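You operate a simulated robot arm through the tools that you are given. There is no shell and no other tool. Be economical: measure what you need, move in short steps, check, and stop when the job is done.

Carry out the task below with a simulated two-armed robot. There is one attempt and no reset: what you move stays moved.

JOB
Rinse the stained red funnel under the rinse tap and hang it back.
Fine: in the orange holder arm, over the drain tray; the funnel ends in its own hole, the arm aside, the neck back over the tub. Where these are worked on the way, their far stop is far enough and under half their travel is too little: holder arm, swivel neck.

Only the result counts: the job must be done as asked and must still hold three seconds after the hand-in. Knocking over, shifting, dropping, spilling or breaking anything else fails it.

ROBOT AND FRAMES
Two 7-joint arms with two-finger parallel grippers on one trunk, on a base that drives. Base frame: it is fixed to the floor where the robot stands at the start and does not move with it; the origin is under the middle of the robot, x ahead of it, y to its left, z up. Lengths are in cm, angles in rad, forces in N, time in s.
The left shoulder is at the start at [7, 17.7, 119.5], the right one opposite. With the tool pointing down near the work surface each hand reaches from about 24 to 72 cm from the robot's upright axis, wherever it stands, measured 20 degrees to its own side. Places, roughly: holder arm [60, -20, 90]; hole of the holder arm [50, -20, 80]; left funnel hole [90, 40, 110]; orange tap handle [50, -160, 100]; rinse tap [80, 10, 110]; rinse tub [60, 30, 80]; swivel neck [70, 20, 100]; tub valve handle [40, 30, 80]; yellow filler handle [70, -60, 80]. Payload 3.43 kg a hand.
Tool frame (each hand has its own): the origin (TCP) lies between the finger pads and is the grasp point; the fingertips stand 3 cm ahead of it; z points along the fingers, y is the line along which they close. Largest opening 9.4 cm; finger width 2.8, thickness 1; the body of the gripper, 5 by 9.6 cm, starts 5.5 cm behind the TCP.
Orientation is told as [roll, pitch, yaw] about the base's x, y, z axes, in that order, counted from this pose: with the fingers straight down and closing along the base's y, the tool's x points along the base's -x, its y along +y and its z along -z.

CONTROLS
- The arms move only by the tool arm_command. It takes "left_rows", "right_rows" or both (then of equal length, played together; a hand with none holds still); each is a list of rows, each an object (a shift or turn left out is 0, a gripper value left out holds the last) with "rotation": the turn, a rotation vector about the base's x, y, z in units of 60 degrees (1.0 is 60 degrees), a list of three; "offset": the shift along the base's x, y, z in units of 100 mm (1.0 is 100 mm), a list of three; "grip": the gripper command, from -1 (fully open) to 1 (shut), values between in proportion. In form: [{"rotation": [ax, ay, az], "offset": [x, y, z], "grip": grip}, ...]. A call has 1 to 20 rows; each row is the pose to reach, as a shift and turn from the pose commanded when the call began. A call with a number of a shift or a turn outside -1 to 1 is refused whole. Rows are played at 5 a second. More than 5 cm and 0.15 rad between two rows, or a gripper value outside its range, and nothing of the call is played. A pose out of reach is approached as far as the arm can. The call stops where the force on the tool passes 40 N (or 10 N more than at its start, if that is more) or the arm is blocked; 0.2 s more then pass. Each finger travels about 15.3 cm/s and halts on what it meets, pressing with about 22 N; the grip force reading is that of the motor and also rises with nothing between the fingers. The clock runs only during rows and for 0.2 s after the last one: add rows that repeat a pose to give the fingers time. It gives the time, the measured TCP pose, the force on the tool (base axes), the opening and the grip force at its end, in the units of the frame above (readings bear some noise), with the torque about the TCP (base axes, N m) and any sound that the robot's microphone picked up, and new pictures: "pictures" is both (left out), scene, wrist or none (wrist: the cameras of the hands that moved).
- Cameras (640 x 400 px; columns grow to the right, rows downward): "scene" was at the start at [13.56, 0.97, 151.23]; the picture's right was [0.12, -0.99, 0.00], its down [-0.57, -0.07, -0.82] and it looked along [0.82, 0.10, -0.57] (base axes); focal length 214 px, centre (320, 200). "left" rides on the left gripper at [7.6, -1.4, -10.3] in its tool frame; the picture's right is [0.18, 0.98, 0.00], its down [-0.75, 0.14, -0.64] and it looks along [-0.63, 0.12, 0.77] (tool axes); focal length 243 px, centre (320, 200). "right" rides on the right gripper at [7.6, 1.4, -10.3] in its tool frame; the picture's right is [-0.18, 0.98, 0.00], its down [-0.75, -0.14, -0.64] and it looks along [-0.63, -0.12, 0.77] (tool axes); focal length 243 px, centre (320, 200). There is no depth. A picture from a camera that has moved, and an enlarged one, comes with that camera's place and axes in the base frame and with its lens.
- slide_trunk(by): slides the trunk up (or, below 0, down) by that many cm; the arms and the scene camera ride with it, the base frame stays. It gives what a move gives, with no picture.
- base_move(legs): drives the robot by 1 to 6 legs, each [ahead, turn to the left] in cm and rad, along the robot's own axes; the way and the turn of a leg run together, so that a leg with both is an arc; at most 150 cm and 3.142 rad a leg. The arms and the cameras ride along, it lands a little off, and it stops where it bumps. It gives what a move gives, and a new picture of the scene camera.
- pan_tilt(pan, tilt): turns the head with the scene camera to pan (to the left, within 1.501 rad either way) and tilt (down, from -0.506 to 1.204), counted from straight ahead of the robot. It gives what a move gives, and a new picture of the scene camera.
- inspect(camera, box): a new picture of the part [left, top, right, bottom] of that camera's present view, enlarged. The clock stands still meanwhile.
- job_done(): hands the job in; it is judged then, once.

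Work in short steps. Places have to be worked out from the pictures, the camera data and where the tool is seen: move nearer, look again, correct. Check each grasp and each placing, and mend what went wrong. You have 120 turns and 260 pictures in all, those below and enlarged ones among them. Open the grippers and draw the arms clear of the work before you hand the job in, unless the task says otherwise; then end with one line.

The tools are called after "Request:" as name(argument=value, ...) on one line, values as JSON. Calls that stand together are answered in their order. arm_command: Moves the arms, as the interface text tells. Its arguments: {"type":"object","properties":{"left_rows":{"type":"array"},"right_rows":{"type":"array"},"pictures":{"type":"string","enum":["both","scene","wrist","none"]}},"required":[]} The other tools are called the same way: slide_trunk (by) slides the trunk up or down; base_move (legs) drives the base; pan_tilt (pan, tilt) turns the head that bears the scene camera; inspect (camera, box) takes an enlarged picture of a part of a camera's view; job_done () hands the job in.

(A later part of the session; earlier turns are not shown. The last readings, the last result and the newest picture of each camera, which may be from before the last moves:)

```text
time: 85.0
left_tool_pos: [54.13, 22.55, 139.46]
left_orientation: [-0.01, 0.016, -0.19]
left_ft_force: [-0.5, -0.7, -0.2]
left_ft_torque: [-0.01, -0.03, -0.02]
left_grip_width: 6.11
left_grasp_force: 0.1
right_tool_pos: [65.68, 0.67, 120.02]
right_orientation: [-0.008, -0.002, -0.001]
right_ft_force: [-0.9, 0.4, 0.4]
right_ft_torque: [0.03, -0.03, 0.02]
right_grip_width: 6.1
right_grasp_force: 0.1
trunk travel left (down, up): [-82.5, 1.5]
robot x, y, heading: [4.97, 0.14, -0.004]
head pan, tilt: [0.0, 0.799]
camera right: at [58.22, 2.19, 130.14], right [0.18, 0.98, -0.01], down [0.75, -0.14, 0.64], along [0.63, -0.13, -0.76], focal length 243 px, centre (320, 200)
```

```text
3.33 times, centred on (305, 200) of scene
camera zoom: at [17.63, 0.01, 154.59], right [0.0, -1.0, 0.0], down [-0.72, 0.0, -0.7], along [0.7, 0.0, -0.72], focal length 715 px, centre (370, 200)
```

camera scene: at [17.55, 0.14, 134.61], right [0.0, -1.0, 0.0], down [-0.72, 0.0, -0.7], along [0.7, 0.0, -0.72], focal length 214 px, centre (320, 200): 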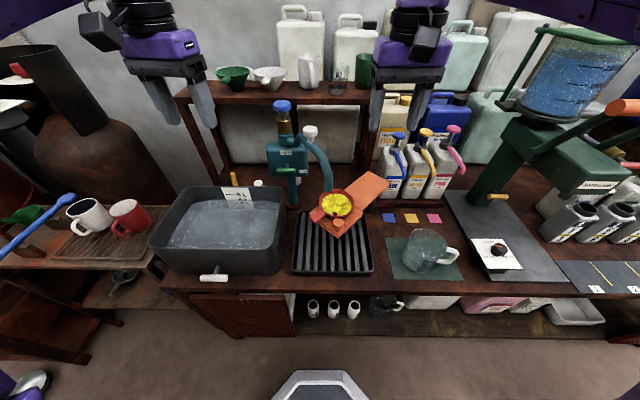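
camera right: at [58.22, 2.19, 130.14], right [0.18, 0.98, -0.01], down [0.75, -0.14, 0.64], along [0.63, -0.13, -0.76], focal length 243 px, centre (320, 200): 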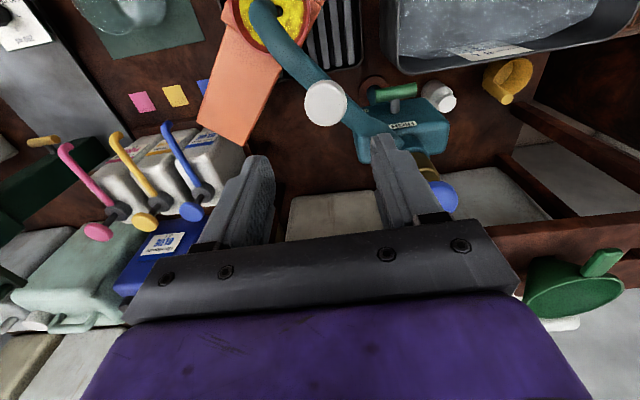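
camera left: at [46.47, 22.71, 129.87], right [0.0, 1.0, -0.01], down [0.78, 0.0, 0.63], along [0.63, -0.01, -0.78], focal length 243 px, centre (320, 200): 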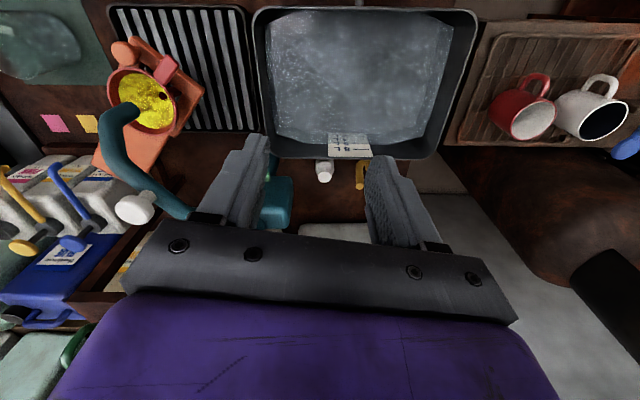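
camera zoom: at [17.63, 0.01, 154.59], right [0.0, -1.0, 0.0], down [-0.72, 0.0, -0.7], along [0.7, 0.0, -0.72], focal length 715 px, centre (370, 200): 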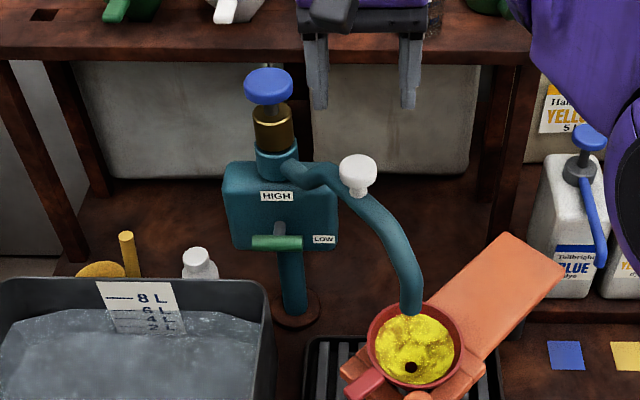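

The blue knob looks like a push plunger. I clear the right hand and bring the left hand, fingers shut, over it.

Request:
arm_command(right_rows=[{"offset": [-0.3, -0.3, 0.1]}, {"offset": [-0.6, -0.6, 0.1]}, {"offset": [-0.9, -0.9, 0.1]}, {"offset": [-1.0, -1.0, 0.1]}, {"offset": [-1.0, -1.0, 0.1]}], left_rows=[{"offset": [0.0, 0.0, -0.2], "grip": 1}, {"offset": [0.2, -0.1, -0.5]}, {"offset": [0.5, -0.3, -0.8]}, {"offset": [0.8, -0.5, -1.0]}, {"offset": [1.0, -0.7, -1.0]}], pictures="wrist")

```text
time: 86.2
left_tool_pos: [64.24, 15.34, 129.29]
left_orientation: [-0.01, 0.015, -0.187]
left_ft_force: [-0.4, -0.4, -0.2]
left_ft_torque: [0.01, 0.02, 0.03]
left_grip_width: 0.0
left_grasp_force: 21.8
right_tool_pos: [55.71, -9.65, 121.08]
right_orientation: [-0.007, 0.0, 0.001]
right_ft_force: [0.6, -0.3, -0.2]
right_ft_torque: [0.0, 0.03, 0.0]
right_grip_width: 6.11
right_grasp_force: 0.1
trunk travel left (down, up): [-82.5, 1.5]
robot x, y, heading: [4.68, 0.06, -0.002]
head pan, tilt: [0.0, 0.799]
camera right: at [48.28, -8.02, 131.27], right [0.18, 0.98, -0.01], down [0.75, -0.14, 0.64], along [0.63, -0.12, -0.77], focal length 243 px, centre (320, 200)
camera left: at [56.65, 15.41, 139.68], right [0.0, 1.0, -0.01], down [0.78, 0.0, 0.63], along [0.63, -0.01, -0.78], focal length 243 px, centre (320, 200)
```

right: 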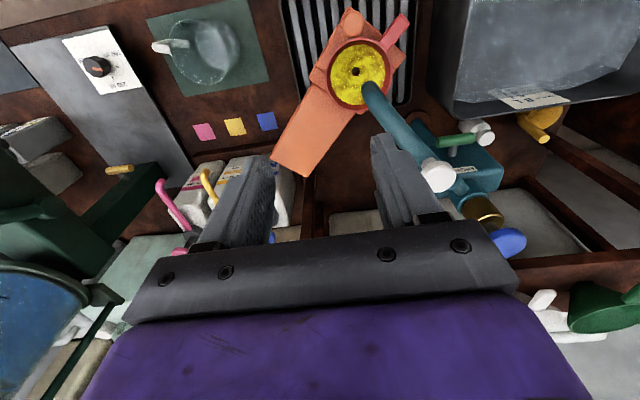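
left: 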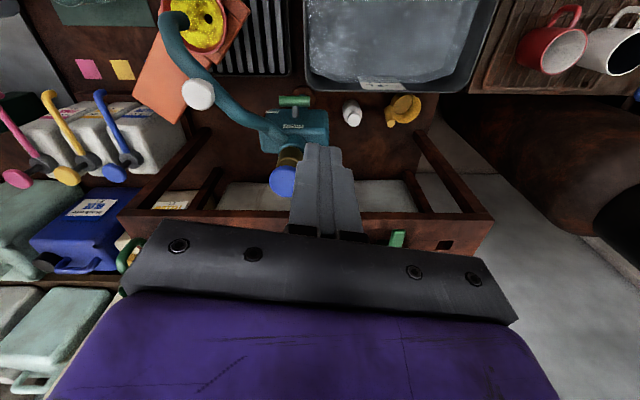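

Blue knob ≈ [76.4, 10.2, 111]. I bring the closed fingers above it.

Request:
arm_command(left_rows=[{"offset": [0.3, -0.15, -0.3]}, {"offset": [0.6, -0.3, -0.6]}, {"offset": [0.85, -0.45, -0.9]}, {"offset": [1.0, -0.51, -1.0]}, {"offset": [1.0, -0.51, -1.0]}], pictures="wrist")

```text
time: 87.4
left_tool_pos: [70.82, 10.34, 120.15]
left_orientation: [-0.008, 0.019, -0.191]
left_ft_force: [-0.5, 0.3, -0.2]
left_ft_torque: [0.01, 0.02, 0.02]
left_grip_width: 0.0
left_grasp_force: 21.9
left hand out of reach, approached as far as the arm can: row 3, 4, 5
right_tool_pos: [55.79, -9.41, 121.18]
right_orientation: [-0.009, 0.0, -0.001]
right_ft_force: [0.3, 0.2, -0.6]
right_ft_torque: [-0.01, 0.02, 0.03]
right_grip_width: 6.11
right_grasp_force: 0.0
trunk travel left (down, up): [-82.5, 1.5]
robot x, y, heading: [4.51, -0.13, 0.003]
head pan, tilt: [0.0, 0.799]
camera left: at [63.25, 10.39, 130.43], right [0.0, 1.0, -0.01], down [0.78, 0.0, 0.63], along [0.63, -0.01, -0.78], focal length 243 px, centre (320, 200)
```

left: 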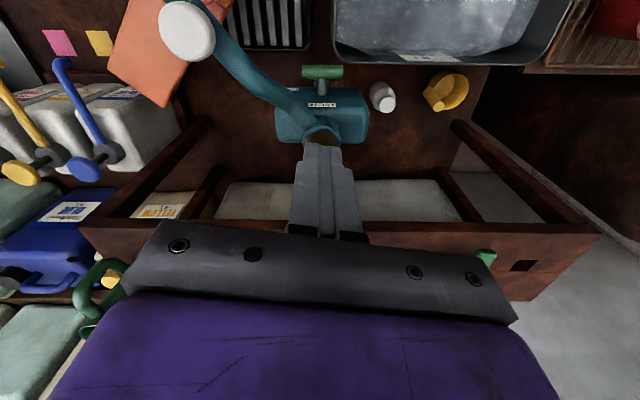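

I drive 5 cm ahead to get the fingers over the plunger.

Request:
base_move(legs=[[5, 0]])

Request:
inspect(camera="scene", box=[220, 120, 360, 260])

Request:
inspect(camera="left", box=[220, 60, 420, 260])

```text
time: 88.3
left_tool_pos: [74.88, 10.29, 120.94]
left_orientation: [-0.007, 0.006, -0.188]
left_ft_force: [0.1, 0.0, 1.5]
left_ft_torque: [0.0, -0.07, 0.0]
left_grip_width: 0.0
left_grasp_force: 22.0
right_tool_pos: [59.52, -9.4, 121.8]
right_orientation: [-0.008, -0.012, -0.001]
right_ft_force: [-0.5, 0.1, 0.2]
right_ft_torque: [-0.03, 0.03, -0.01]
right_grip_width: 6.1
right_grasp_force: 0.1
trunk travel left (down, up): [-82.5, 1.5]
robot x, y, heading: [9.56, -0.1, 0.005]
head pan, tilt: [0.0, 0.799]
camera scene: at [21.68, -0.03, 154.67], right [0.0, -1.0, 0.0], down [-0.71, 0.0, -0.7], along [0.7, 0.0, -0.71], focal length 214 px, centre (320, 200)
```

scene: 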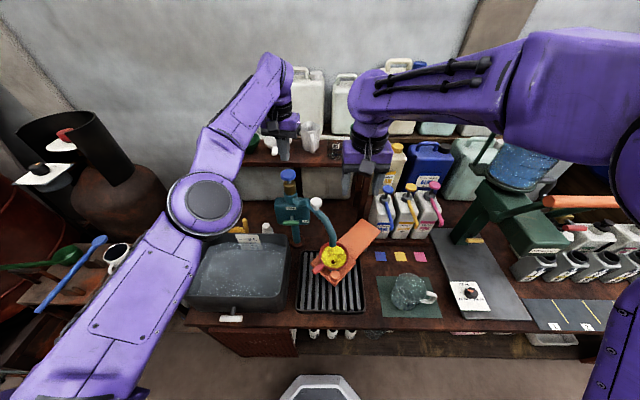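

```text
2.86 times, centred on (290, 190) of scene
camera zoom: at [21.68, -0.03, 154.67], right [0.0, -1.0, 0.0], down [-0.71, 0.0, -0.7], along [0.7, 0.0, -0.71], focal length 613 px, centre (406, 229)
```

zoom: 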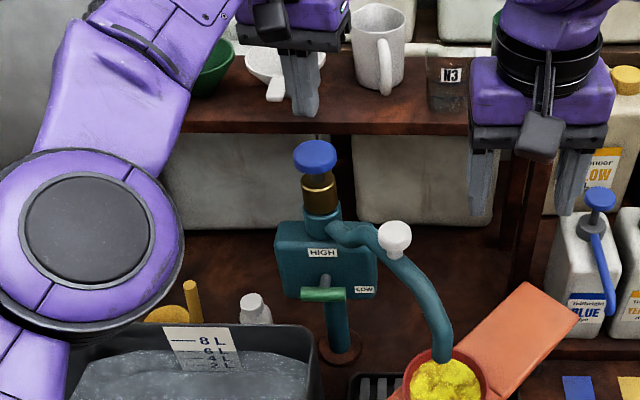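

```text
2.00 times, centred on (320, 160) of left
camera zoom: at [67.24, 10.36, 131.26], right [0.0, 1.0, -0.01], down [0.77, 0.0, 0.64], along [0.64, -0.01, -0.77], focal length 485 px, centre (320, 280)
```

zoom: 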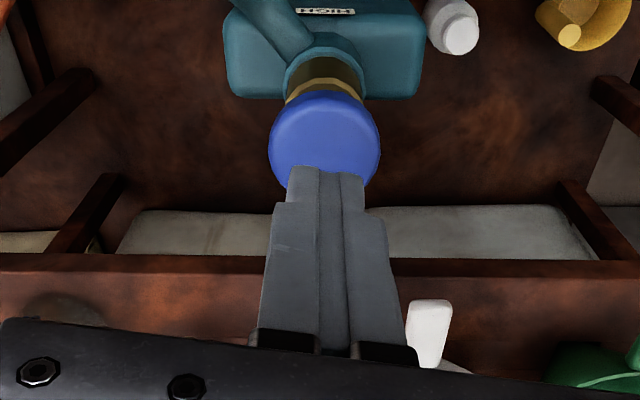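

The fingers are over the plunger (top ≈ z 112). I press straight down, watching the force.

Request:
arm_command(left_rows=[{"offset": [0, 0, -0.2]}, {"offset": [0, 0, -0.4]}, {"offset": [0, 0, -0.5]}, {"offset": [0, 0, -0.55]}, {"offset": [0, 0, -0.6]}, {"offset": [0, 0, -0.65]}, {"offset": [0, 0, -0.7]}], pictures="wrist")

Request:
inspect(camera="scene", box=[220, 120, 400, 300])

```text
time: 89.9
left_tool_pos: [76.65, 9.9, 113.85]
left_orientation: [-0.008, 0.009, -0.189]
left_ft_force: [-2.0, 0.0, 4.1]
left_ft_torque: [0.02, 0.08, 0.03]
left_grip_width: 0.01
left_grasp_force: 22.5
left hand out of reach, approached as far as the arm can: row 2, 3, 4, 5, 6, 7
right_tool_pos: [60.1, -9.58, 121.64]
right_orientation: [-0.008, -0.008, 0.001]
right_ft_force: [-0.1, -0.3, -0.8]
right_ft_torque: [0.02, -0.01, -0.05]
right_grip_width: 6.12
right_grasp_force: 0.1
trunk travel left (down, up): [-82.5, 1.5]
robot x, y, heading: [9.93, -0.24, -0.001]
head pan, tilt: [0.0, 0.799]
camera left: at [68.98, 10.04, 124.13], right [0.0, 1.0, -0.01], down [0.77, 0.0, 0.63], along [0.63, -0.01, -0.77], focal length 243 px, centre (320, 200)
```

left: 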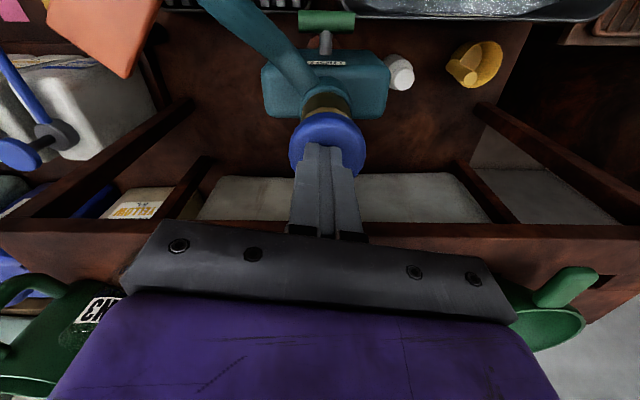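

```text
2.22 times, centred on (310, 210) of scene
camera zoom: at [22.45, -0.03, 154.61], right [0.0, -1.0, 0.0], down [-0.72, 0.0, -0.7], along [0.7, 0.0, -0.72], focal length 477 px, centre (342, 178)
```

zoom: 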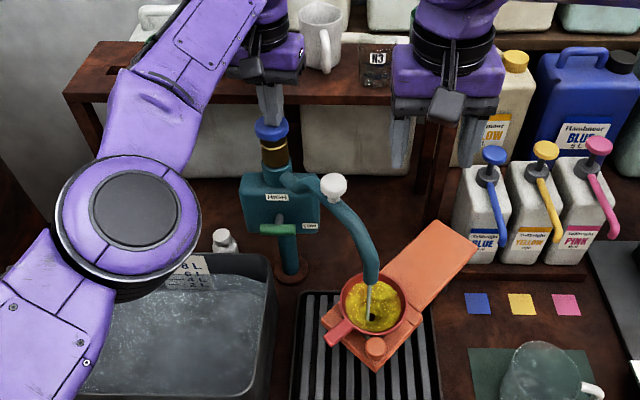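

Water flows in a thin stream into the funnel. I keep the plunger down a few seconds and watch the stain.

Request:
arm_command(left_rows=[{}, {}, {}, {}, {}, {}, {}, {}, {}, {}, {}, {}, {}, {}, {}], pictures="none")

Request:
inspect(camera="scene", box=[280, 190, 400, 300])

```text
time: 93.1
left_tool_pos: [76.68, 10.03, 113.86]
left_orientation: [-0.006, 0.013, -0.188]
left_ft_force: [0.6, 0.1, 5.2]
left_ft_torque: [-0.02, 0.02, 0.02]
left_grip_width: 0.01
left_grasp_force: 22.0
right_tool_pos: [60.21, -9.38, 121.51]
right_orientation: [-0.009, -0.006, -0.001]
right_ft_force: [-0.3, 0.1, 0.1]
right_ft_torque: [0.03, 0.01, -0.01]
right_grip_width: 6.11
right_grasp_force: 0.0
trunk travel left (down, up): [-82.5, 1.5]
robot x, y, heading: [9.76, 0.23, -0.001]
head pan, tilt: [0.0, 0.799]
```

```text
3.64 times, centred on (340, 245) of scene
camera zoom: at [22.5, -0.05, 154.6], right [0.0, -1.0, 0.0], down [-0.72, 0.0, -0.7], along [0.7, 0.0, -0.72], focal length 780 px, centre (247, 36)
```

zoom: 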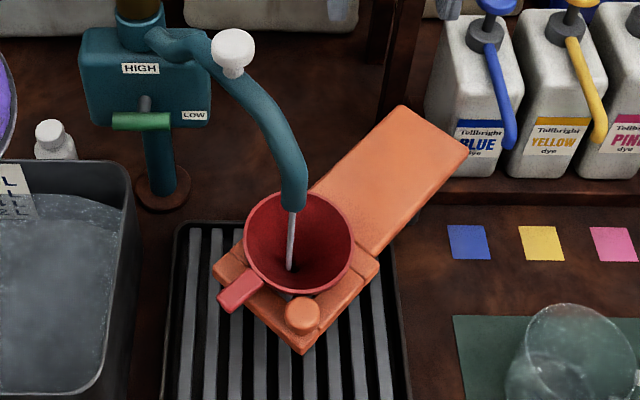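

The funnel is clean red. I release the plunger and check that the water stops.

Request:
arm_command(left_rows=[{"offset": [0, 0, 0.2]}, {"offset": [0, 0, 0.5]}, {"offset": [0, 0, 0.8]}, {"offset": [0, 0, 0.8]}], pictures="wrist")

Request:
inspect(camera="scene", box=[240, 130, 400, 300])

```text
time: 94.1
left_tool_pos: [75.57, 10.03, 121.02]
left_orientation: [-0.009, 0.011, -0.191]
left_ft_force: [-0.2, 0.4, 0.1]
left_ft_torque: [0.01, -0.02, 0.04]
left_grip_width: 0.0
left_grasp_force: 22.5
left hand out of reach, approached as far as the arm can: row 2, 3, 4
right_tool_pos: [60.26, -9.42, 121.41]
right_orientation: [-0.009, -0.007, 0.0]
right_ft_force: [0.0, 0.2, -0.3]
right_ft_torque: [0.03, 0.01, 0.03]
right_grip_width: 6.09
right_grasp_force: 0.0
trunk travel left (down, up): [-82.5, 1.5]
robot x, y, heading: [10.0, 0.21, 0.006]
head pan, tilt: [0.0, 0.799]
camera left: at [67.91, 10.14, 131.27], right [0.01, 1.0, -0.01], down [0.77, 0.0, 0.63], along [0.63, -0.01, -0.77], focal length 243 px, centre (320, 200)
```

left: 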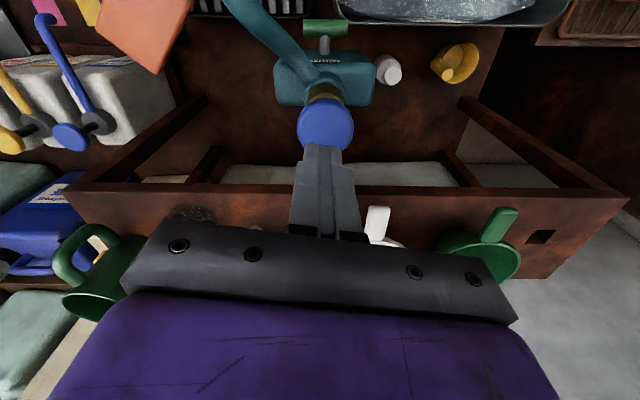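

```text
2.35 times, centred on (320, 215) of scene
camera zoom: at [22.67, 0.05, 154.58], right [0.0, -1.0, 0.0], down [-0.72, 0.0, -0.7], along [0.7, 0.0, -0.72], focal length 505 px, centre (320, 165)
```

zoom: 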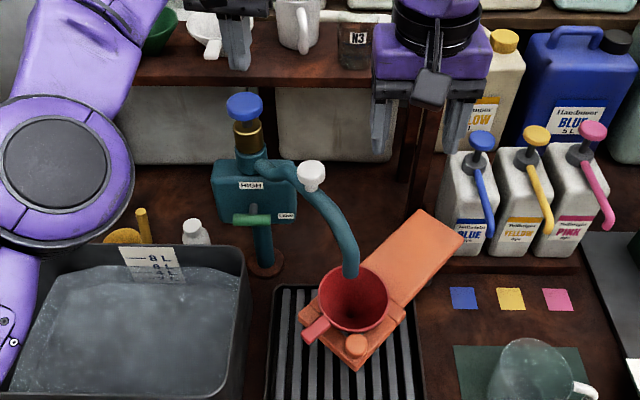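

Water stopped, plunger back up. Now the neck goes back: left hand retreats, right hand goes over the white knob (≈[65, 1.2]).

Request:
arm_command(left_rows=[{"offset": [-0.2, 0.1, 0.1]}, {"offset": [-0.5, 0.3, 0.2]}, {"offset": [-0.8, 0.6, 0.2]}, {"offset": [-1.0, 0.9, 0.2]}, {"offset": [-1.0, 1.0, 0.2]}], pictures="none")

Request:
arm_command(left_rows=[{"offset": [-0.2, 0.3, 0]}, {"offset": [-0.4, 0.6, 0]}, {"offset": [-0.6, 0.9, 0]}, {"offset": [-0.8, 1.0, 0]}, {"offset": [-0.8, 1.0, 0]}], right_rows=[{"offset": [0.1, 0.3, 0]}, {"offset": [0.2, 0.6, -0.1]}, {"offset": [0.35, 0.9, -0.2]}, {"offset": [0.47, 1.0, -0.4]}, {"offset": [0.47, 1.0, -0.4]}], pictures="wrist")

```text
time: 95.3
left_tool_pos: [74.9, 21.4, 127.05]
left_orientation: [-0.01, 0.012, -0.191]
left_ft_force: [0.7, 0.1, -0.2]
left_ft_torque: [-0.03, 0.02, 0.02]
left_grip_width: 0.0
left_grasp_force: 21.9
left hand out of reach, approached as far as the arm can: row 1, 2, 3, 4, 5
right_tool_pos: [60.16, -9.11, 121.46]
right_orientation: [-0.012, -0.009, 0.001]
right_ft_force: [0.0, 0.7, -0.2]
right_ft_torque: [-0.02, 0.02, -0.02]
right_grip_width: 6.14
right_grasp_force: 0.2
trunk travel left (down, up): [-82.5, 1.5]
robot x, y, heading: [9.63, 0.01, 0.002]
head pan, tilt: [0.0, 0.799]
```

```text
time: 96.5
left_tool_pos: [73.49, 32.76, 129.66]
left_orientation: [-0.009, 0.011, -0.188]
left_ft_force: [-1.0, 0.2, 0.3]
left_ft_torque: [0.02, -0.03, -0.04]
left_grip_width: 0.0
left_grasp_force: 22.1
left hand out of reach, approached as far as the arm can: row 1, 2, 3, 4, 5
right_tool_pos: [65.19, 0.48, 117.47]
right_orientation: [-0.006, -0.007, -0.004]
right_ft_force: [0.4, 0.2, 0.0]
right_ft_torque: [-0.01, -0.03, -0.01]
right_grip_width: 6.12
right_grasp_force: 0.0
trunk travel left (down, up): [-82.5, 1.5]
robot x, y, heading: [9.72, -0.19, 0.003]
head pan, tilt: [0.0, 0.799]
camera right: at [57.52, 2.01, 127.64], right [0.19, 0.98, 0.0], down [0.75, -0.14, 0.65], along [0.64, -0.12, -0.76], focal length 243 px, centre (320, 200)
camera left: at [65.87, 32.71, 140.02], right [0.0, 1.0, -0.01], down [0.77, 0.0, 0.63], along [0.63, -0.01, -0.77], focal length 243 px, centre (320, 200)
```

right: 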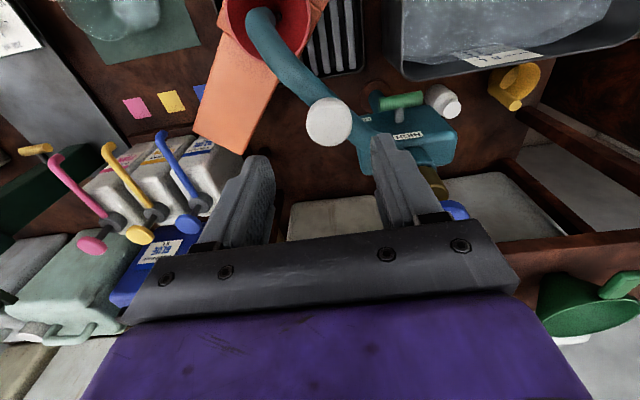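
left: 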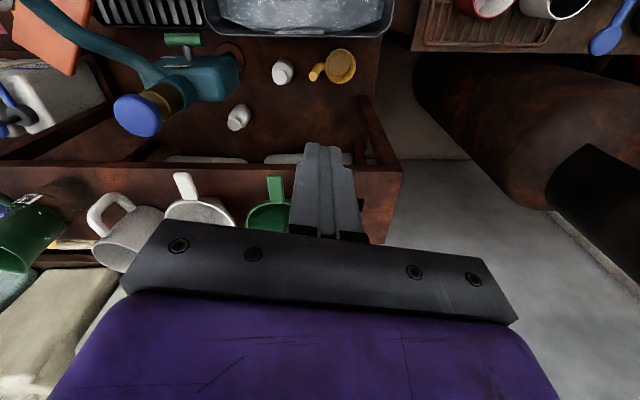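

Knob at [64.8, 1.3]. I descend and grip it.

Request:
arm_command(right_rows=[{"offset": [-0.04, 0.08, -0.2]}, {"offset": [-0.04, 0.08, -0.4]}, {"offset": [-0.04, 0.08, -0.59]}, {"offset": [-0.04, 0.08, -0.59], "grip": 0.2}, {"offset": [-0.04, 0.08, -0.59], "grip": 1}, {"offset": [-0.04, 0.08, -0.59], "grip": 1}], pictures="none")

Request:
arm_command(right_rows=[{"offset": [-0.04, 0.055, 0]}, {"offset": [-0.075, 0.11, 0]}, {"offset": [-0.11, 0.17, 0]}, {"offset": [-0.14, 0.23, 0]}, {"offset": [-0.17, 0.29, 0]}, {"offset": [-0.2, 0.355, 0]}, {"offset": [-0.22, 0.42, 0]}, {"offset": [-0.245, 0.485, 0]}, {"offset": [-0.26, 0.55, 0]}, {"offset": [-0.28, 0.62, 0]}, {"offset": [-0.29, 0.69, 0]}], pictures="wrist")

```text
time: 97.9
left_tool_pos: [73.53, 32.98, 129.57]
left_orientation: [-0.012, 0.01, -0.188]
left_ft_force: [0.0, -0.7, -0.1]
left_ft_torque: [-0.02, 0.0, 0.02]
left_grip_width: 0.0
left_grasp_force: 22.3
right_tool_pos: [65.03, 1.21, 111.78]
right_orientation: [0.009, -0.008, -0.022]
right_ft_force: [8.2, 15.9, 21.9]
right_ft_torque: [0.44, 0.46, 0.14]
right_grip_width: 3.36
right_grasp_force: 44.7
trunk travel left (down, up): [-82.5, 1.5]
robot x, y, heading: [9.89, -0.03, 0.003]
head pan, tilt: [0.0, 0.799]
```

```text
time: 100.3
left_tool_pos: [73.39, 32.53, 129.76]
left_orientation: [-0.008, 0.01, -0.189]
left_ft_force: [0.5, -0.4, 0.4]
left_ft_torque: [-0.03, -0.01, 0.05]
left_grip_width: 0.0
left_grasp_force: 21.8
right_tool_pos: [62.5, 6.94, 112.3]
right_orientation: [0.035, 0.01, -0.04]
right_ft_force: [-20.2, -8.5, -26.7]
right_ft_torque: [-0.89, 0.49, -0.3]
right_grip_width: 3.37
right_grasp_force: 44.7
trunk travel left (down, up): [-82.5, 1.5]
robot x, y, heading: [9.55, -0.13, -0.001]
head pan, tilt: [0.0, 0.799]
camera right: at [55.24, 8.38, 122.61], right [0.23, 0.97, 0.03], down [0.75, -0.2, 0.63], along [0.62, -0.12, -0.78], focal length 243 px, centre (320, 200)
```

right: 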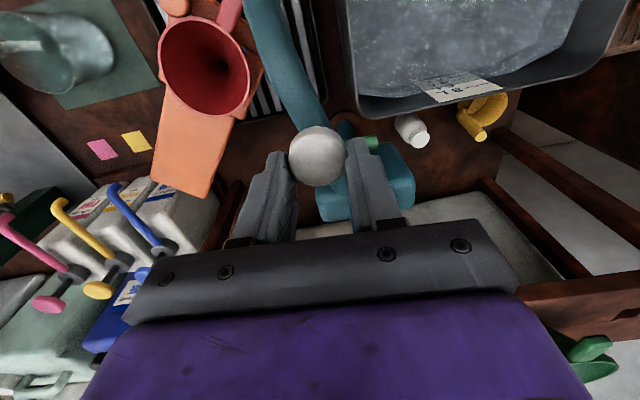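

The grip is binding, so I release and instead push the neck with the closed right fingers from its -y side.

Request:
arm_command(right_rows=[{"offset": [0, 0, 0], "grip": 0.1}, {"offset": [0, 0, 0], "grip": -0.3}, {"offset": [0, 0, 0.3]}, {"offset": [0, -0.2, 0.5]}, {"offset": [0, -0.4, 0.5], "grip": 1}, {"offset": [0, -0.4, 0.5], "grip": 1}, {"offset": [0, -0.4, 0.5], "grip": 1}], pictures="wrist")

```text
time: 101.9
left_tool_pos: [73.81, 32.67, 129.62]
left_orientation: [-0.008, 0.014, -0.188]
left_ft_force: [0.6, -0.1, -0.7]
left_ft_torque: [0.02, 0.01, -0.03]
left_grip_width: 0.0
left_grasp_force: 21.8
right_tool_pos: [62.03, 3.97, 116.7]
right_orientation: [0.004, -0.002, -0.008]
right_ft_force: [0.4, 0.8, 0.4]
right_ft_torque: [0.0, 0.02, 0.01]
right_grip_width: 0.0
right_grasp_force: 22.5
trunk travel left (down, up): [-82.5, 1.5]
robot x, y, heading: [9.85, 0.01, -0.0]
head pan, tilt: [0.0, 0.799]
camera right: at [54.54, 5.49, 126.84], right [0.19, 0.98, 0.0], down [0.75, -0.15, 0.64], along [0.63, -0.12, -0.76], focal length 243 px, centre (320, 200)
```

right: 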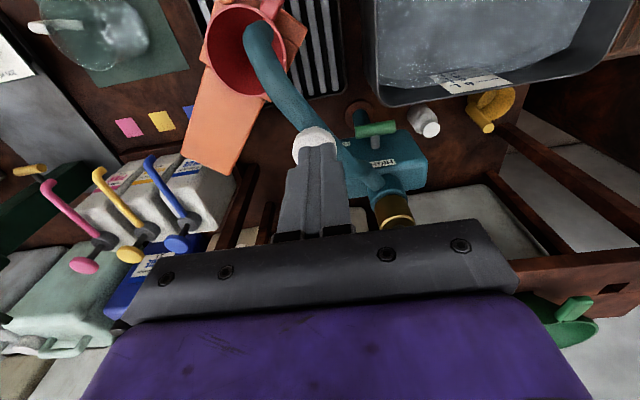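

The knob is still near [62.9, 4]. I put the closed fingers beside it on the -y side, [64.3, 0.9], and lower.

Request:
arm_command(right_rows=[{"offset": [0.12, -0.18, 0.05]}, {"offset": [0.23, -0.34, 0.05]}, {"offset": [0.23, -0.34, -0.2]}, {"offset": [0.23, -0.34, -0.45]}, {"offset": [0.23, -0.34, -0.62]}, {"offset": [0.23, -0.34, -0.62]}], pictures="wrist")

Request:
inspect(camera="scene", box=[240, 130, 400, 300])

```text
time: 103.3
left_tool_pos: [73.02, 32.35, 130.04]
left_orientation: [-0.006, 0.007, -0.19]
left_ft_force: [0.4, 0.2, 0.5]
left_ft_torque: [0.0, 0.0, 0.03]
left_grip_width: 0.0
left_grasp_force: 21.8
right_tool_pos: [64.06, 0.83, 111.11]
right_orientation: [0.004, -0.027, -0.006]
right_ft_force: [-6.1, -3.1, 18.8]
right_ft_torque: [0.18, 0.31, 0.17]
right_grip_width: 0.0
right_grasp_force: 21.8
trunk travel left (down, up): [-82.5, 1.5]
robot x, y, heading: [9.77, 0.38, 0.003]
head pan, tilt: [0.0, 0.799]
stopped in row 6 (right hand): the force on the tool passed its limit at 49 N (the readings are from after the stop); the commanded pose is now the measured one
camera right: at [56.21, 2.24, 121.05], right [0.19, 0.98, 0.01], down [0.73, -0.15, 0.66], along [0.65, -0.12, -0.75], focal length 243 px, centre (320, 200)
```

right: 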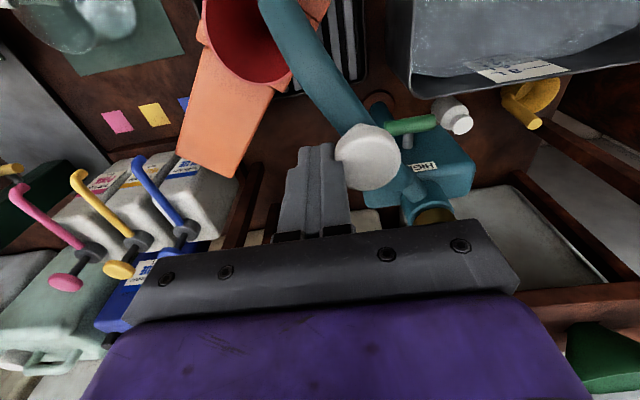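

```text
2.35 times, centred on (320, 215) of scene
camera zoom: at [22.03, -0.13, 154.65], right [0.0, -1.0, 0.0], down [-0.71, 0.0, -0.7], along [0.7, 0.0, -0.71], focal length 505 px, centre (320, 165)
```

zoom: 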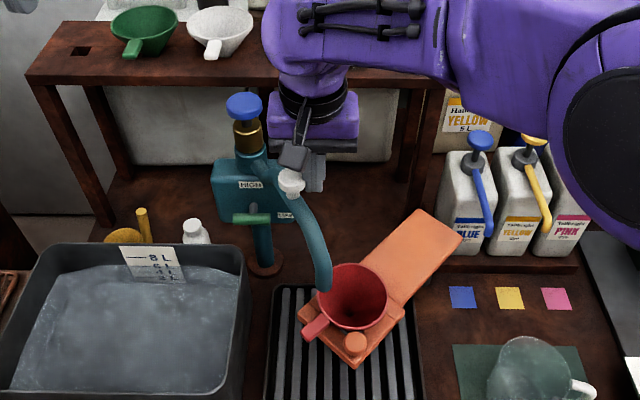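

The fingers stand beside the knob. I raise 3 mm and push it along the arc toward the tub.

Request:
arm_command(right_rows=[{"offset": [0, 0, 0.04]}, {"offset": [-0.04, 0.07, 0.04]}, {"offset": [-0.08, 0.14, 0.04]}, {"offset": [-0.12, 0.21, 0.04]}, {"offset": [-0.16, 0.29, 0.04]}, {"offset": [-0.195, 0.365, 0.04]}, {"offset": [-0.226, 0.44, 0.04]}, {"offset": [-0.255, 0.52, 0.04]}, {"offset": [-0.28, 0.605, 0.04]}, {"offset": [-0.3, 0.69, 0.04]}, {"offset": [-0.31, 0.77, 0.04]}, {"offset": [-0.32, 0.855, 0.04]}, {"offset": [-0.326, 0.94, 0.04]}], pictures="wrist")

Request:
inspect(camera="scene", box=[220, 130, 380, 300])

```text
time: 106.3
left_tool_pos: [73.59, 32.52, 129.76]
left_orientation: [-0.007, 0.012, -0.188]
left_ft_force: [0.5, -0.4, -0.2]
left_ft_torque: [-0.01, -0.01, 0.0]
left_grip_width: 0.0
left_grasp_force: 21.6
right_tool_pos: [62.81, 8.78, 112.94]
right_orientation: [0.053, -0.02, -0.053]
right_ft_force: [0.7, 0.1, 0.4]
right_ft_torque: [-0.01, -0.02, -0.01]
right_grip_width: 0.02
right_grasp_force: 22.2
trunk travel left (down, up): [-82.5, 1.5]
robot x, y, heading: [9.6, -0.16, 0.002]
head pan, tilt: [0.0, 0.799]
stopped in row 13 (right hand): the arm was blocked; the commanded pose is now the measured one
camera right: at [55.1, 10.15, 123.05], right [0.24, 0.97, 0.06], down [0.73, -0.22, 0.65], along [0.64, -0.11, -0.76], focal length 243 px, centre (320, 200)
```

right: 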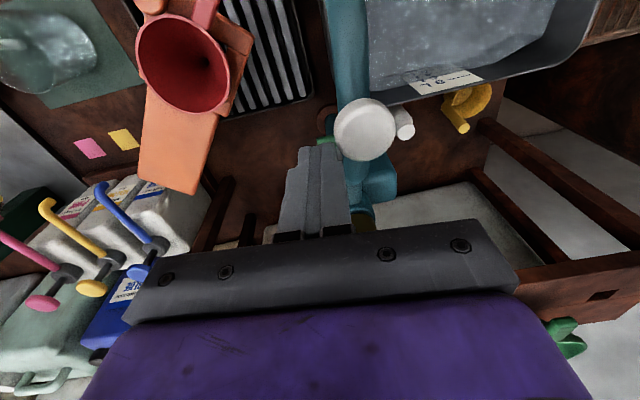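

```text
2.35 times, centred on (300, 215) of scene
camera zoom: at [22.63, -0.01, 154.59], right [0.0, -1.0, 0.0], down [-0.72, 0.0, -0.7], along [0.7, 0.0, -0.72], focal length 505 px, centre (367, 165)
```

zoom: 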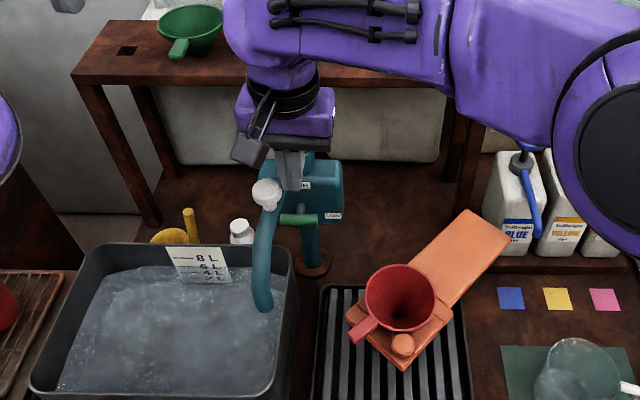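

The neck is nearly over the tub. The right arm is at its end; it retreats and the left hand will finish from knob ≈ [61.5, 11.9].

Request:
arm_command(right_rows=[{"offset": [0, -0.15, 0.1]}, {"offset": [0, -0.3, 0.4]}, {"offset": [-0.1, -0.6, 0.6]}, {"offset": [-0.3, -0.9, 0.6]}, {"offset": [-0.6, -1.0, 0.6]}, {"offset": [-0.9, -1.0, 0.6]}], pictures="none")

Request:
arm_command(right_rows=[{"offset": [0, -0.3, 0]}, {"offset": [0, -0.7, 0]}, {"offset": [0, -1.0, 0]}, {"offset": [0, -1.0, 0]}, {"offset": [0, -1.0, 0]}, {"offset": [0, -1.0, 0]}], left_rows=[{"offset": [-0.3, -0.2, -0.1], "grip": -0.3}, {"offset": [-0.6, -0.4, -0.2]}, {"offset": [-0.9, -0.6, -0.4]}, {"offset": [-1.0, -0.8, -0.6]}, {"offset": [-1.0, -1.0, -0.8]}, {"offset": [-1.0, -1.0, -1.0]}], pictures="wrist")

```text
time: 107.7
left_tool_pos: [73.48, 32.54, 129.68]
left_orientation: [-0.008, 0.009, -0.189]
left_ft_force: [-0.5, 0.2, 0.2]
left_ft_torque: [0.01, -0.01, 0.02]
left_grip_width: 0.0
left_grasp_force: 22.3
right_tool_pos: [53.46, -0.95, 118.99]
right_orientation: [0.049, -0.025, -0.049]
right_ft_force: [0.0, 0.4, -0.3]
right_ft_torque: [-0.02, -0.03, 0.04]
right_grip_width: 0.02
right_grasp_force: 22.1
trunk travel left (down, up): [-82.5, 1.5]
robot x, y, heading: [9.82, 0.13, -0.001]
head pan, tilt: [0.0, 0.799]
```

```text
time: 109.1
left_tool_pos: [75.44, 23.78, 125.98]
left_orientation: [-0.01, 0.014, -0.189]
left_ft_force: [0.4, 0.0, 0.4]
left_ft_torque: [-0.01, -0.04, -0.05]
left_grip_width: 6.1
left_grasp_force: 0.1
left hand out of reach, approached as far as the arm can: row 1, 2, 3, 4, 5, 6
right_tool_pos: [53.56, -11.11, 119.03]
right_orientation: [0.049, -0.021, -0.05]
right_ft_force: [0.0, 0.0, -0.4]
right_ft_torque: [-0.02, -0.01, 0.01]
right_grip_width: 0.01
right_grasp_force: 21.6
trunk travel left (down, up): [-82.5, 1.5]
robot x, y, heading: [9.51, 0.22, 0.003]
head pan, tilt: [0.0, 0.799]
camera right: at [45.89, -9.8, 129.02], right [0.23, 0.97, 0.05], down [0.73, -0.21, 0.65], along [0.64, -0.11, -0.76], focal length 243 px, centre (320, 200)
camera left: at [67.91, 23.75, 136.36], right [0.0, 1.0, -0.01], down [0.78, 0.0, 0.63], along [0.63, -0.01, -0.78], focal length 243 px, centre (320, 200)
```

right: 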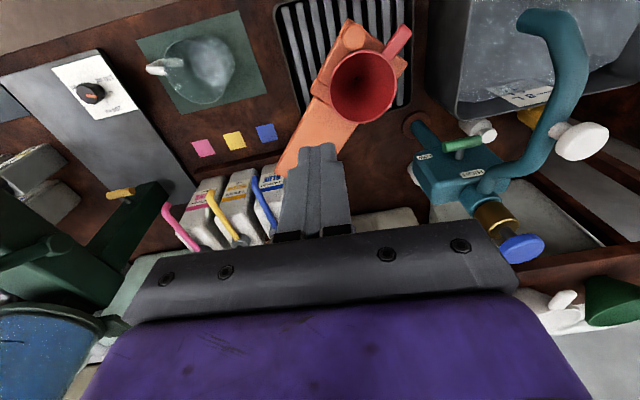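
left: 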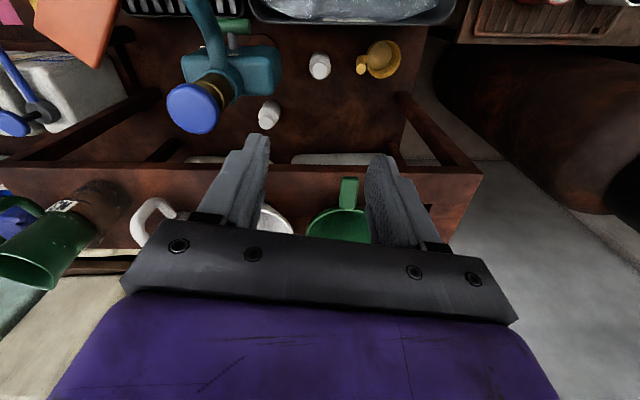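

The left arm's solver is stuck at this height; I try lowering straight first, then coming back in x.

Request:
arm_command(left_rows=[{"offset": [0, 0, -0.2]}, {"offset": [0, 0, -0.4]}, {"offset": [0, 0, -0.6]}, {"offset": [-0.1, 0, -0.8]}, {"offset": [-0.3, 0, -0.8]}, {"offset": [-0.6, 0, -0.8]}, {"offset": [-0.8, 0, -0.8]}], pictures="wrist")

```text
time: 110.7
left_tool_pos: [77.35, 23.64, 119.45]
left_orientation: [-0.009, 0.012, -0.188]
left_ft_force: [-0.5, 0.0, -0.3]
left_ft_torque: [0.01, 0.0, 0.01]
left_grip_width: 6.09
left_grasp_force: 0.1
left hand out of reach, approached as far as the arm can: row 1, 2, 3, 4, 5, 6, 7
right_tool_pos: [53.63, -11.17, 119.0]
right_orientation: [0.05, -0.024, -0.049]
right_ft_force: [0.4, -0.3, -0.1]
right_ft_torque: [0.0, 0.03, -0.01]
right_grip_width: 0.0
right_grasp_force: 21.6
trunk travel left (down, up): [-82.5, 1.5]
robot x, y, heading: [9.53, 0.1, 0.007]
head pan, tilt: [0.0, 0.799]
camera left: at [69.8, 23.7, 129.78], right [0.0, 1.0, -0.01], down [0.78, 0.0, 0.63], along [0.63, -0.01, -0.78], focal length 243 px, centre (320, 200)
```

left: 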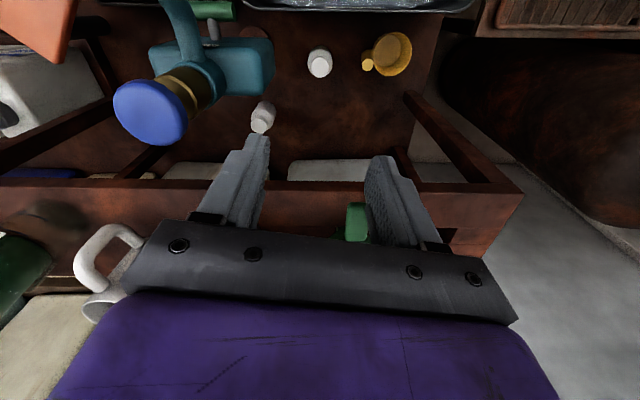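

The elbow seems fully stretched; I tilt the hand while pulling back to unlock it.

Request:
arm_command(left_rows=[{"offset": [-0.1, 0.05, 0.1], "rotation": [0, 0.12, 0]}, {"offset": [-0.3, 0.1, 0.2], "rotation": [0, 0.24, 0]}, {"offset": [-0.5, 0.1, 0.3], "rotation": [0, 0.36, 0]}, {"offset": [-0.7, 0.1, 0.3], "rotation": [0, 0.36, 0]}, {"offset": [-0.9, 0.1, 0.3], "rotation": [0, 0.36, 0]}, {"offset": [-1.0, 0.1, 0.3], "rotation": [0, 0.36, 0]}], pictures="scene")

```text
time: 112.1
left_tool_pos: [67.01, 24.69, 122.19]
left_orientation: [-0.085, 0.378, -0.205]
left_ft_force: [-0.3, -0.1, -0.2]
left_ft_torque: [0.0, -0.03, -0.01]
left_grip_width: 6.09
left_grasp_force: 0.1
left hand out of reach, approached as far as the arm can: row 1, 2, 3
right_tool_pos: [53.46, -10.99, 119.06]
right_orientation: [0.05, -0.025, -0.05]
right_ft_force: [-0.1, -0.1, 0.8]
right_ft_torque: [-0.01, 0.01, 0.04]
right_grip_width: 0.0
right_grasp_force: 22.4
trunk travel left (down, up): [-82.5, 1.5]
robot x, y, heading: [9.74, 0.19, 0.004]
head pan, tilt: [0.0, 0.799]
camera scene: at [22.49, 0.1, 154.6], right [0.0, -1.0, 0.0], down [-0.72, 0.0, -0.7], along [0.7, 0.0, -0.72], focal length 214 px, centre (320, 200)
```

scene: 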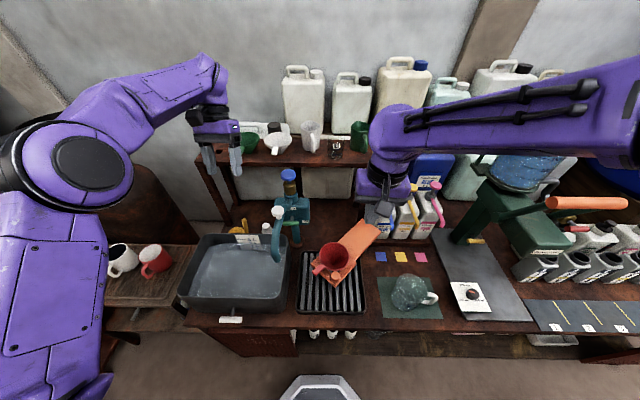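

Unlocked. I straighten the hand and go over the knob.

Request:
arm_command(left_rows=[{"offset": [-0.2, -0.2, 0], "rotation": [0.02, -0.12, 0]}, {"offset": [-0.35, -0.45, 0], "rotation": [0.04, -0.24, 0]}, {"offset": [-0.5, -0.7, 0], "rotation": [0.06, -0.35, 0]}, {"offset": [-0.55, -0.95, -0.2], "rotation": [0.06, -0.35, 0]}, {"offset": [-0.55, -1.0, -0.4], "rotation": [0.06, -0.35, 0]}, {"offset": [-0.55, -1.0, -0.4], "rotation": [0.06, -0.35, 0]}], pictures="wrist")

```text
time: 113.5
left_tool_pos: [61.84, 14.93, 118.06]
left_orientation: [0.05, 0.033, -0.174]
left_ft_force: [0.1, 0.0, 0.8]
left_ft_torque: [-0.01, 0.01, -0.05]
left_grip_width: 6.1
left_grasp_force: 0.1
right_tool_pos: [53.61, -11.06, 119.09]
right_orientation: [0.048, -0.022, -0.048]
right_ft_force: [0.6, -0.3, 0.1]
right_ft_torque: [-0.01, 0.01, -0.01]
right_grip_width: 0.0
right_grasp_force: 22.3
trunk travel left (down, up): [-82.5, 1.5]
robot x, y, heading: [10.07, -0.14, 0.006]
head pan, tilt: [0.0, 0.799]
camera left: at [54.27, 14.12, 128.52], right [-0.01, 1.0, 0.05], down [0.78, -0.03, 0.62], along [0.62, 0.05, -0.78], focal length 243 px, centre (320, 200)
```

left: 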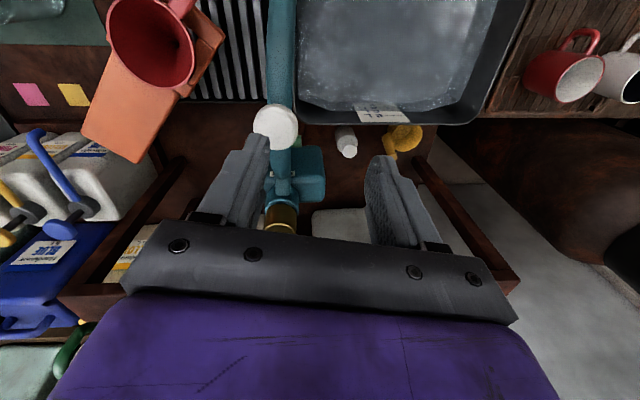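

Knob at [61.5, 11.8]. I align, descend and grip it.

Request:
arm_command(left_rows=[{"offset": [-0.03, -0.31, 0]}, {"offset": [-0.03, -0.31, -0.2]}, {"offset": [-0.03, -0.31, -0.45]}, {"offset": [-0.03, -0.31, -0.65]}, {"offset": [-0.03, -0.31, -0.65], "grip": 0.2}, {"offset": [-0.03, -0.31, -0.65], "grip": 1}, {"offset": [-0.03, -0.31, -0.65], "grip": 1}], pictures="wrist")

```text
time: 115.1
left_tool_pos: [61.46, 11.33, 111.78]
left_orientation: [0.049, 0.032, -0.174]
left_ft_force: [0.2, -2.8, 0.4]
left_ft_torque: [-0.91, -0.36, -0.27]
left_grip_width: 3.36
left_grasp_force: 45.4
right_tool_pos: [53.53, -11.11, 118.96]
right_orientation: [0.047, -0.022, -0.05]
right_ft_force: [-0.5, 0.0, 0.1]
right_ft_torque: [-0.02, 0.02, -0.03]
right_grip_width: 0.0
right_grasp_force: 22.3
trunk travel left (down, up): [-82.5, 1.5]
robot x, y, heading: [9.81, 0.4, 0.002]
head pan, tilt: [0.0, 0.799]
camera left: at [53.93, 10.7, 122.11], right [-0.01, 1.0, 0.06], down [0.78, -0.03, 0.62], along [0.62, 0.05, -0.78], focal length 243 px, centre (320, 200)
```

left: 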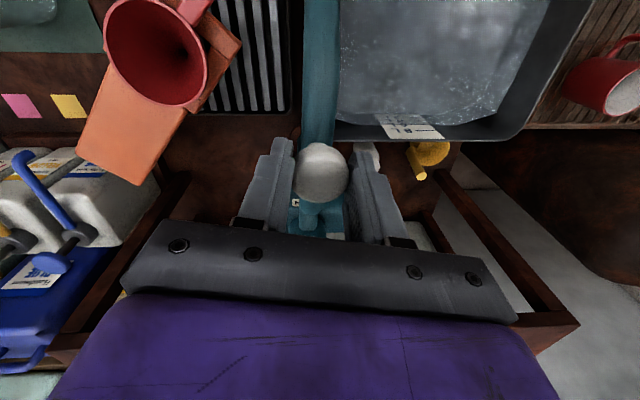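

Held. I swing the neck back over the tub along the arc.

Request:
arm_command(left_rows=[{"offset": [0.005, 0.08, 0]}, {"offset": [0.015, 0.16, 0]}, {"offset": [0.03, 0.24, 0]}, {"offset": [0.05, 0.32, 0]}, {"offset": [0.08, 0.4, 0]}, {"offset": [0.11, 0.47, 0]}, {"offset": [0.14, 0.54, 0]}, {"offset": [0.175, 0.61, 0]}, {"offset": [0.215, 0.68, 0]}, {"offset": [0.26, 0.75, 0]}, {"offset": [0.3, 0.81, 0]}, {"offset": [0.35, 0.87, 0]}])

```text
time: 117.7
left_tool_pos: [64.84, 20.13, 111.8]
left_orientation: [0.052, 0.032, -0.174]
left_ft_force: [-4.9, -5.1, -3.6]
left_ft_torque: [-1.17, 0.08, 0.2]
left_grip_width: 3.36
left_grasp_force: 45.5
right_tool_pos: [53.44, -11.22, 119.03]
right_orientation: [0.05, -0.025, -0.05]
right_ft_force: [0.1, 0.3, -0.2]
right_ft_torque: [0.03, 0.01, 0.0]
right_grip_width: 0.0
right_grasp_force: 21.7
trunk travel left (down, up): [-82.5, 1.5]
robot x, y, heading: [10.12, 0.34, 0.004]
head pan, tilt: [0.0, 0.799]
camera scene: at [22.5, -0.16, 154.6], right [0.0, -1.0, 0.0], down [-0.72, 0.0, -0.7], along [0.7, 0.0, -0.72], focal length 214 px, centre (320, 200)
camera left: at [57.33, 19.39, 122.17], right [-0.01, 1.0, 0.06], down [0.78, -0.03, 0.62], along [0.62, 0.05, -0.78], focal length 243 px, centre (320, 200)
```

scene: 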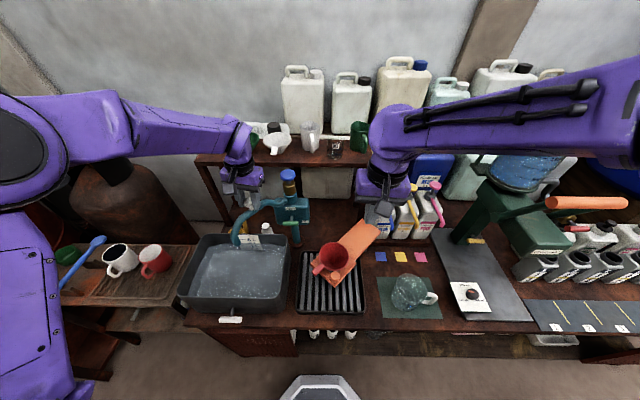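
left: 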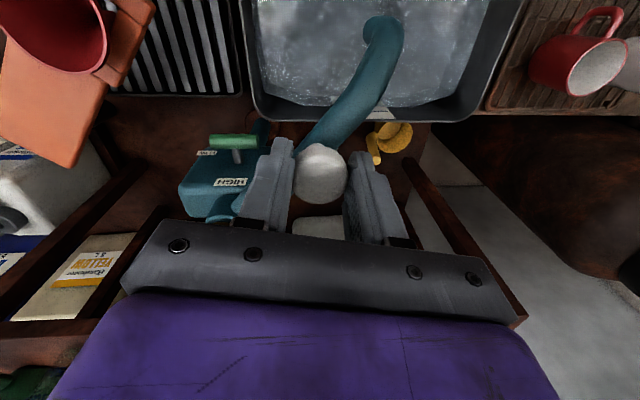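

The neck is back where it started over the tub. I release and lift the left hand, raise the right, and drive back 18 cm for picking the funnel up.

Request:
arm_command(left_rows=[{"offset": [0, 0, 0], "grip": 0.1}, {"offset": [0, 0, 0], "grip": -0.3}, {"offset": [0, 0, 0.2]}, {"offset": [0, 0, 0.5]}, {"offset": [0, 0.0, 0.8]}, {"offset": [0, 0.0, 0.8]}], right_rows=[{"offset": [-0.1, -0.3, 0]}, {"offset": [-0.2, -0.6, 0.2]}, {"offset": [-0.3, -0.9, 0.5]}, {"offset": [-0.3, -1.0, 0.8]}, {"offset": [-0.3, -1.0, 1.0]}, {"offset": [-0.3, -1.0, 1.0]}], pictures="none")

Request:
base_move(legs=[[-18, 0]])

```text
time: 119.1
left_tool_pos: [65.01, 20.15, 119.79]
left_orientation: [0.051, 0.032, -0.177]
left_ft_force: [0.2, 0.5, -0.4]
left_ft_torque: [0.0, -0.03, 0.01]
left_grip_width: 6.11
left_grasp_force: 0.0
right_tool_pos: [50.49, -21.02, 128.95]
right_orientation: [0.047, -0.023, -0.05]
right_ft_force: [0.4, -0.6, 0.4]
right_ft_torque: [-0.05, -0.03, -0.02]
right_grip_width: 0.0
right_grasp_force: 21.7
trunk travel left (down, up): [-82.5, 1.5]
robot x, y, heading: [9.85, 0.19, 0.002]
head pan, tilt: [0.0, 0.799]
```

```text
time: 120.6
left_tool_pos: [47.72, 20.09, 119.58]
left_orientation: [0.051, 0.036, -0.175]
left_ft_force: [0.0, 0.1, -0.5]
left_ft_torque: [0.01, 0.03, 0.02]
left_grip_width: 6.12
left_grasp_force: 0.1
right_tool_pos: [33.27, -21.0, 128.76]
right_orientation: [0.05, -0.022, -0.05]
right_ft_force: [0.5, 0.7, -0.6]
right_ft_torque: [0.02, 0.01, 0.01]
right_grip_width: 0.0
right_grasp_force: 21.9
trunk travel left (down, up): [-82.5, 1.5]
robot x, y, heading: [-8.11, 0.12, -0.0]
head pan, tilt: [0.0, 0.799]
camera scene: at [5.45, -0.04, 154.55], right [0.0, -1.0, 0.0], down [-0.72, 0.0, -0.7], along [0.7, 0.0, -0.72], focal length 214 px, centre (320, 200)
```

scene: 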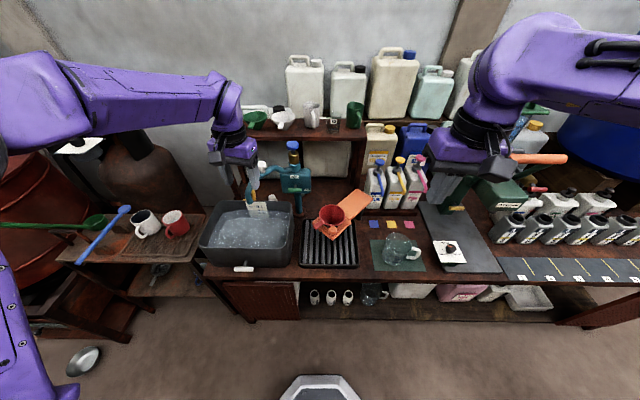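

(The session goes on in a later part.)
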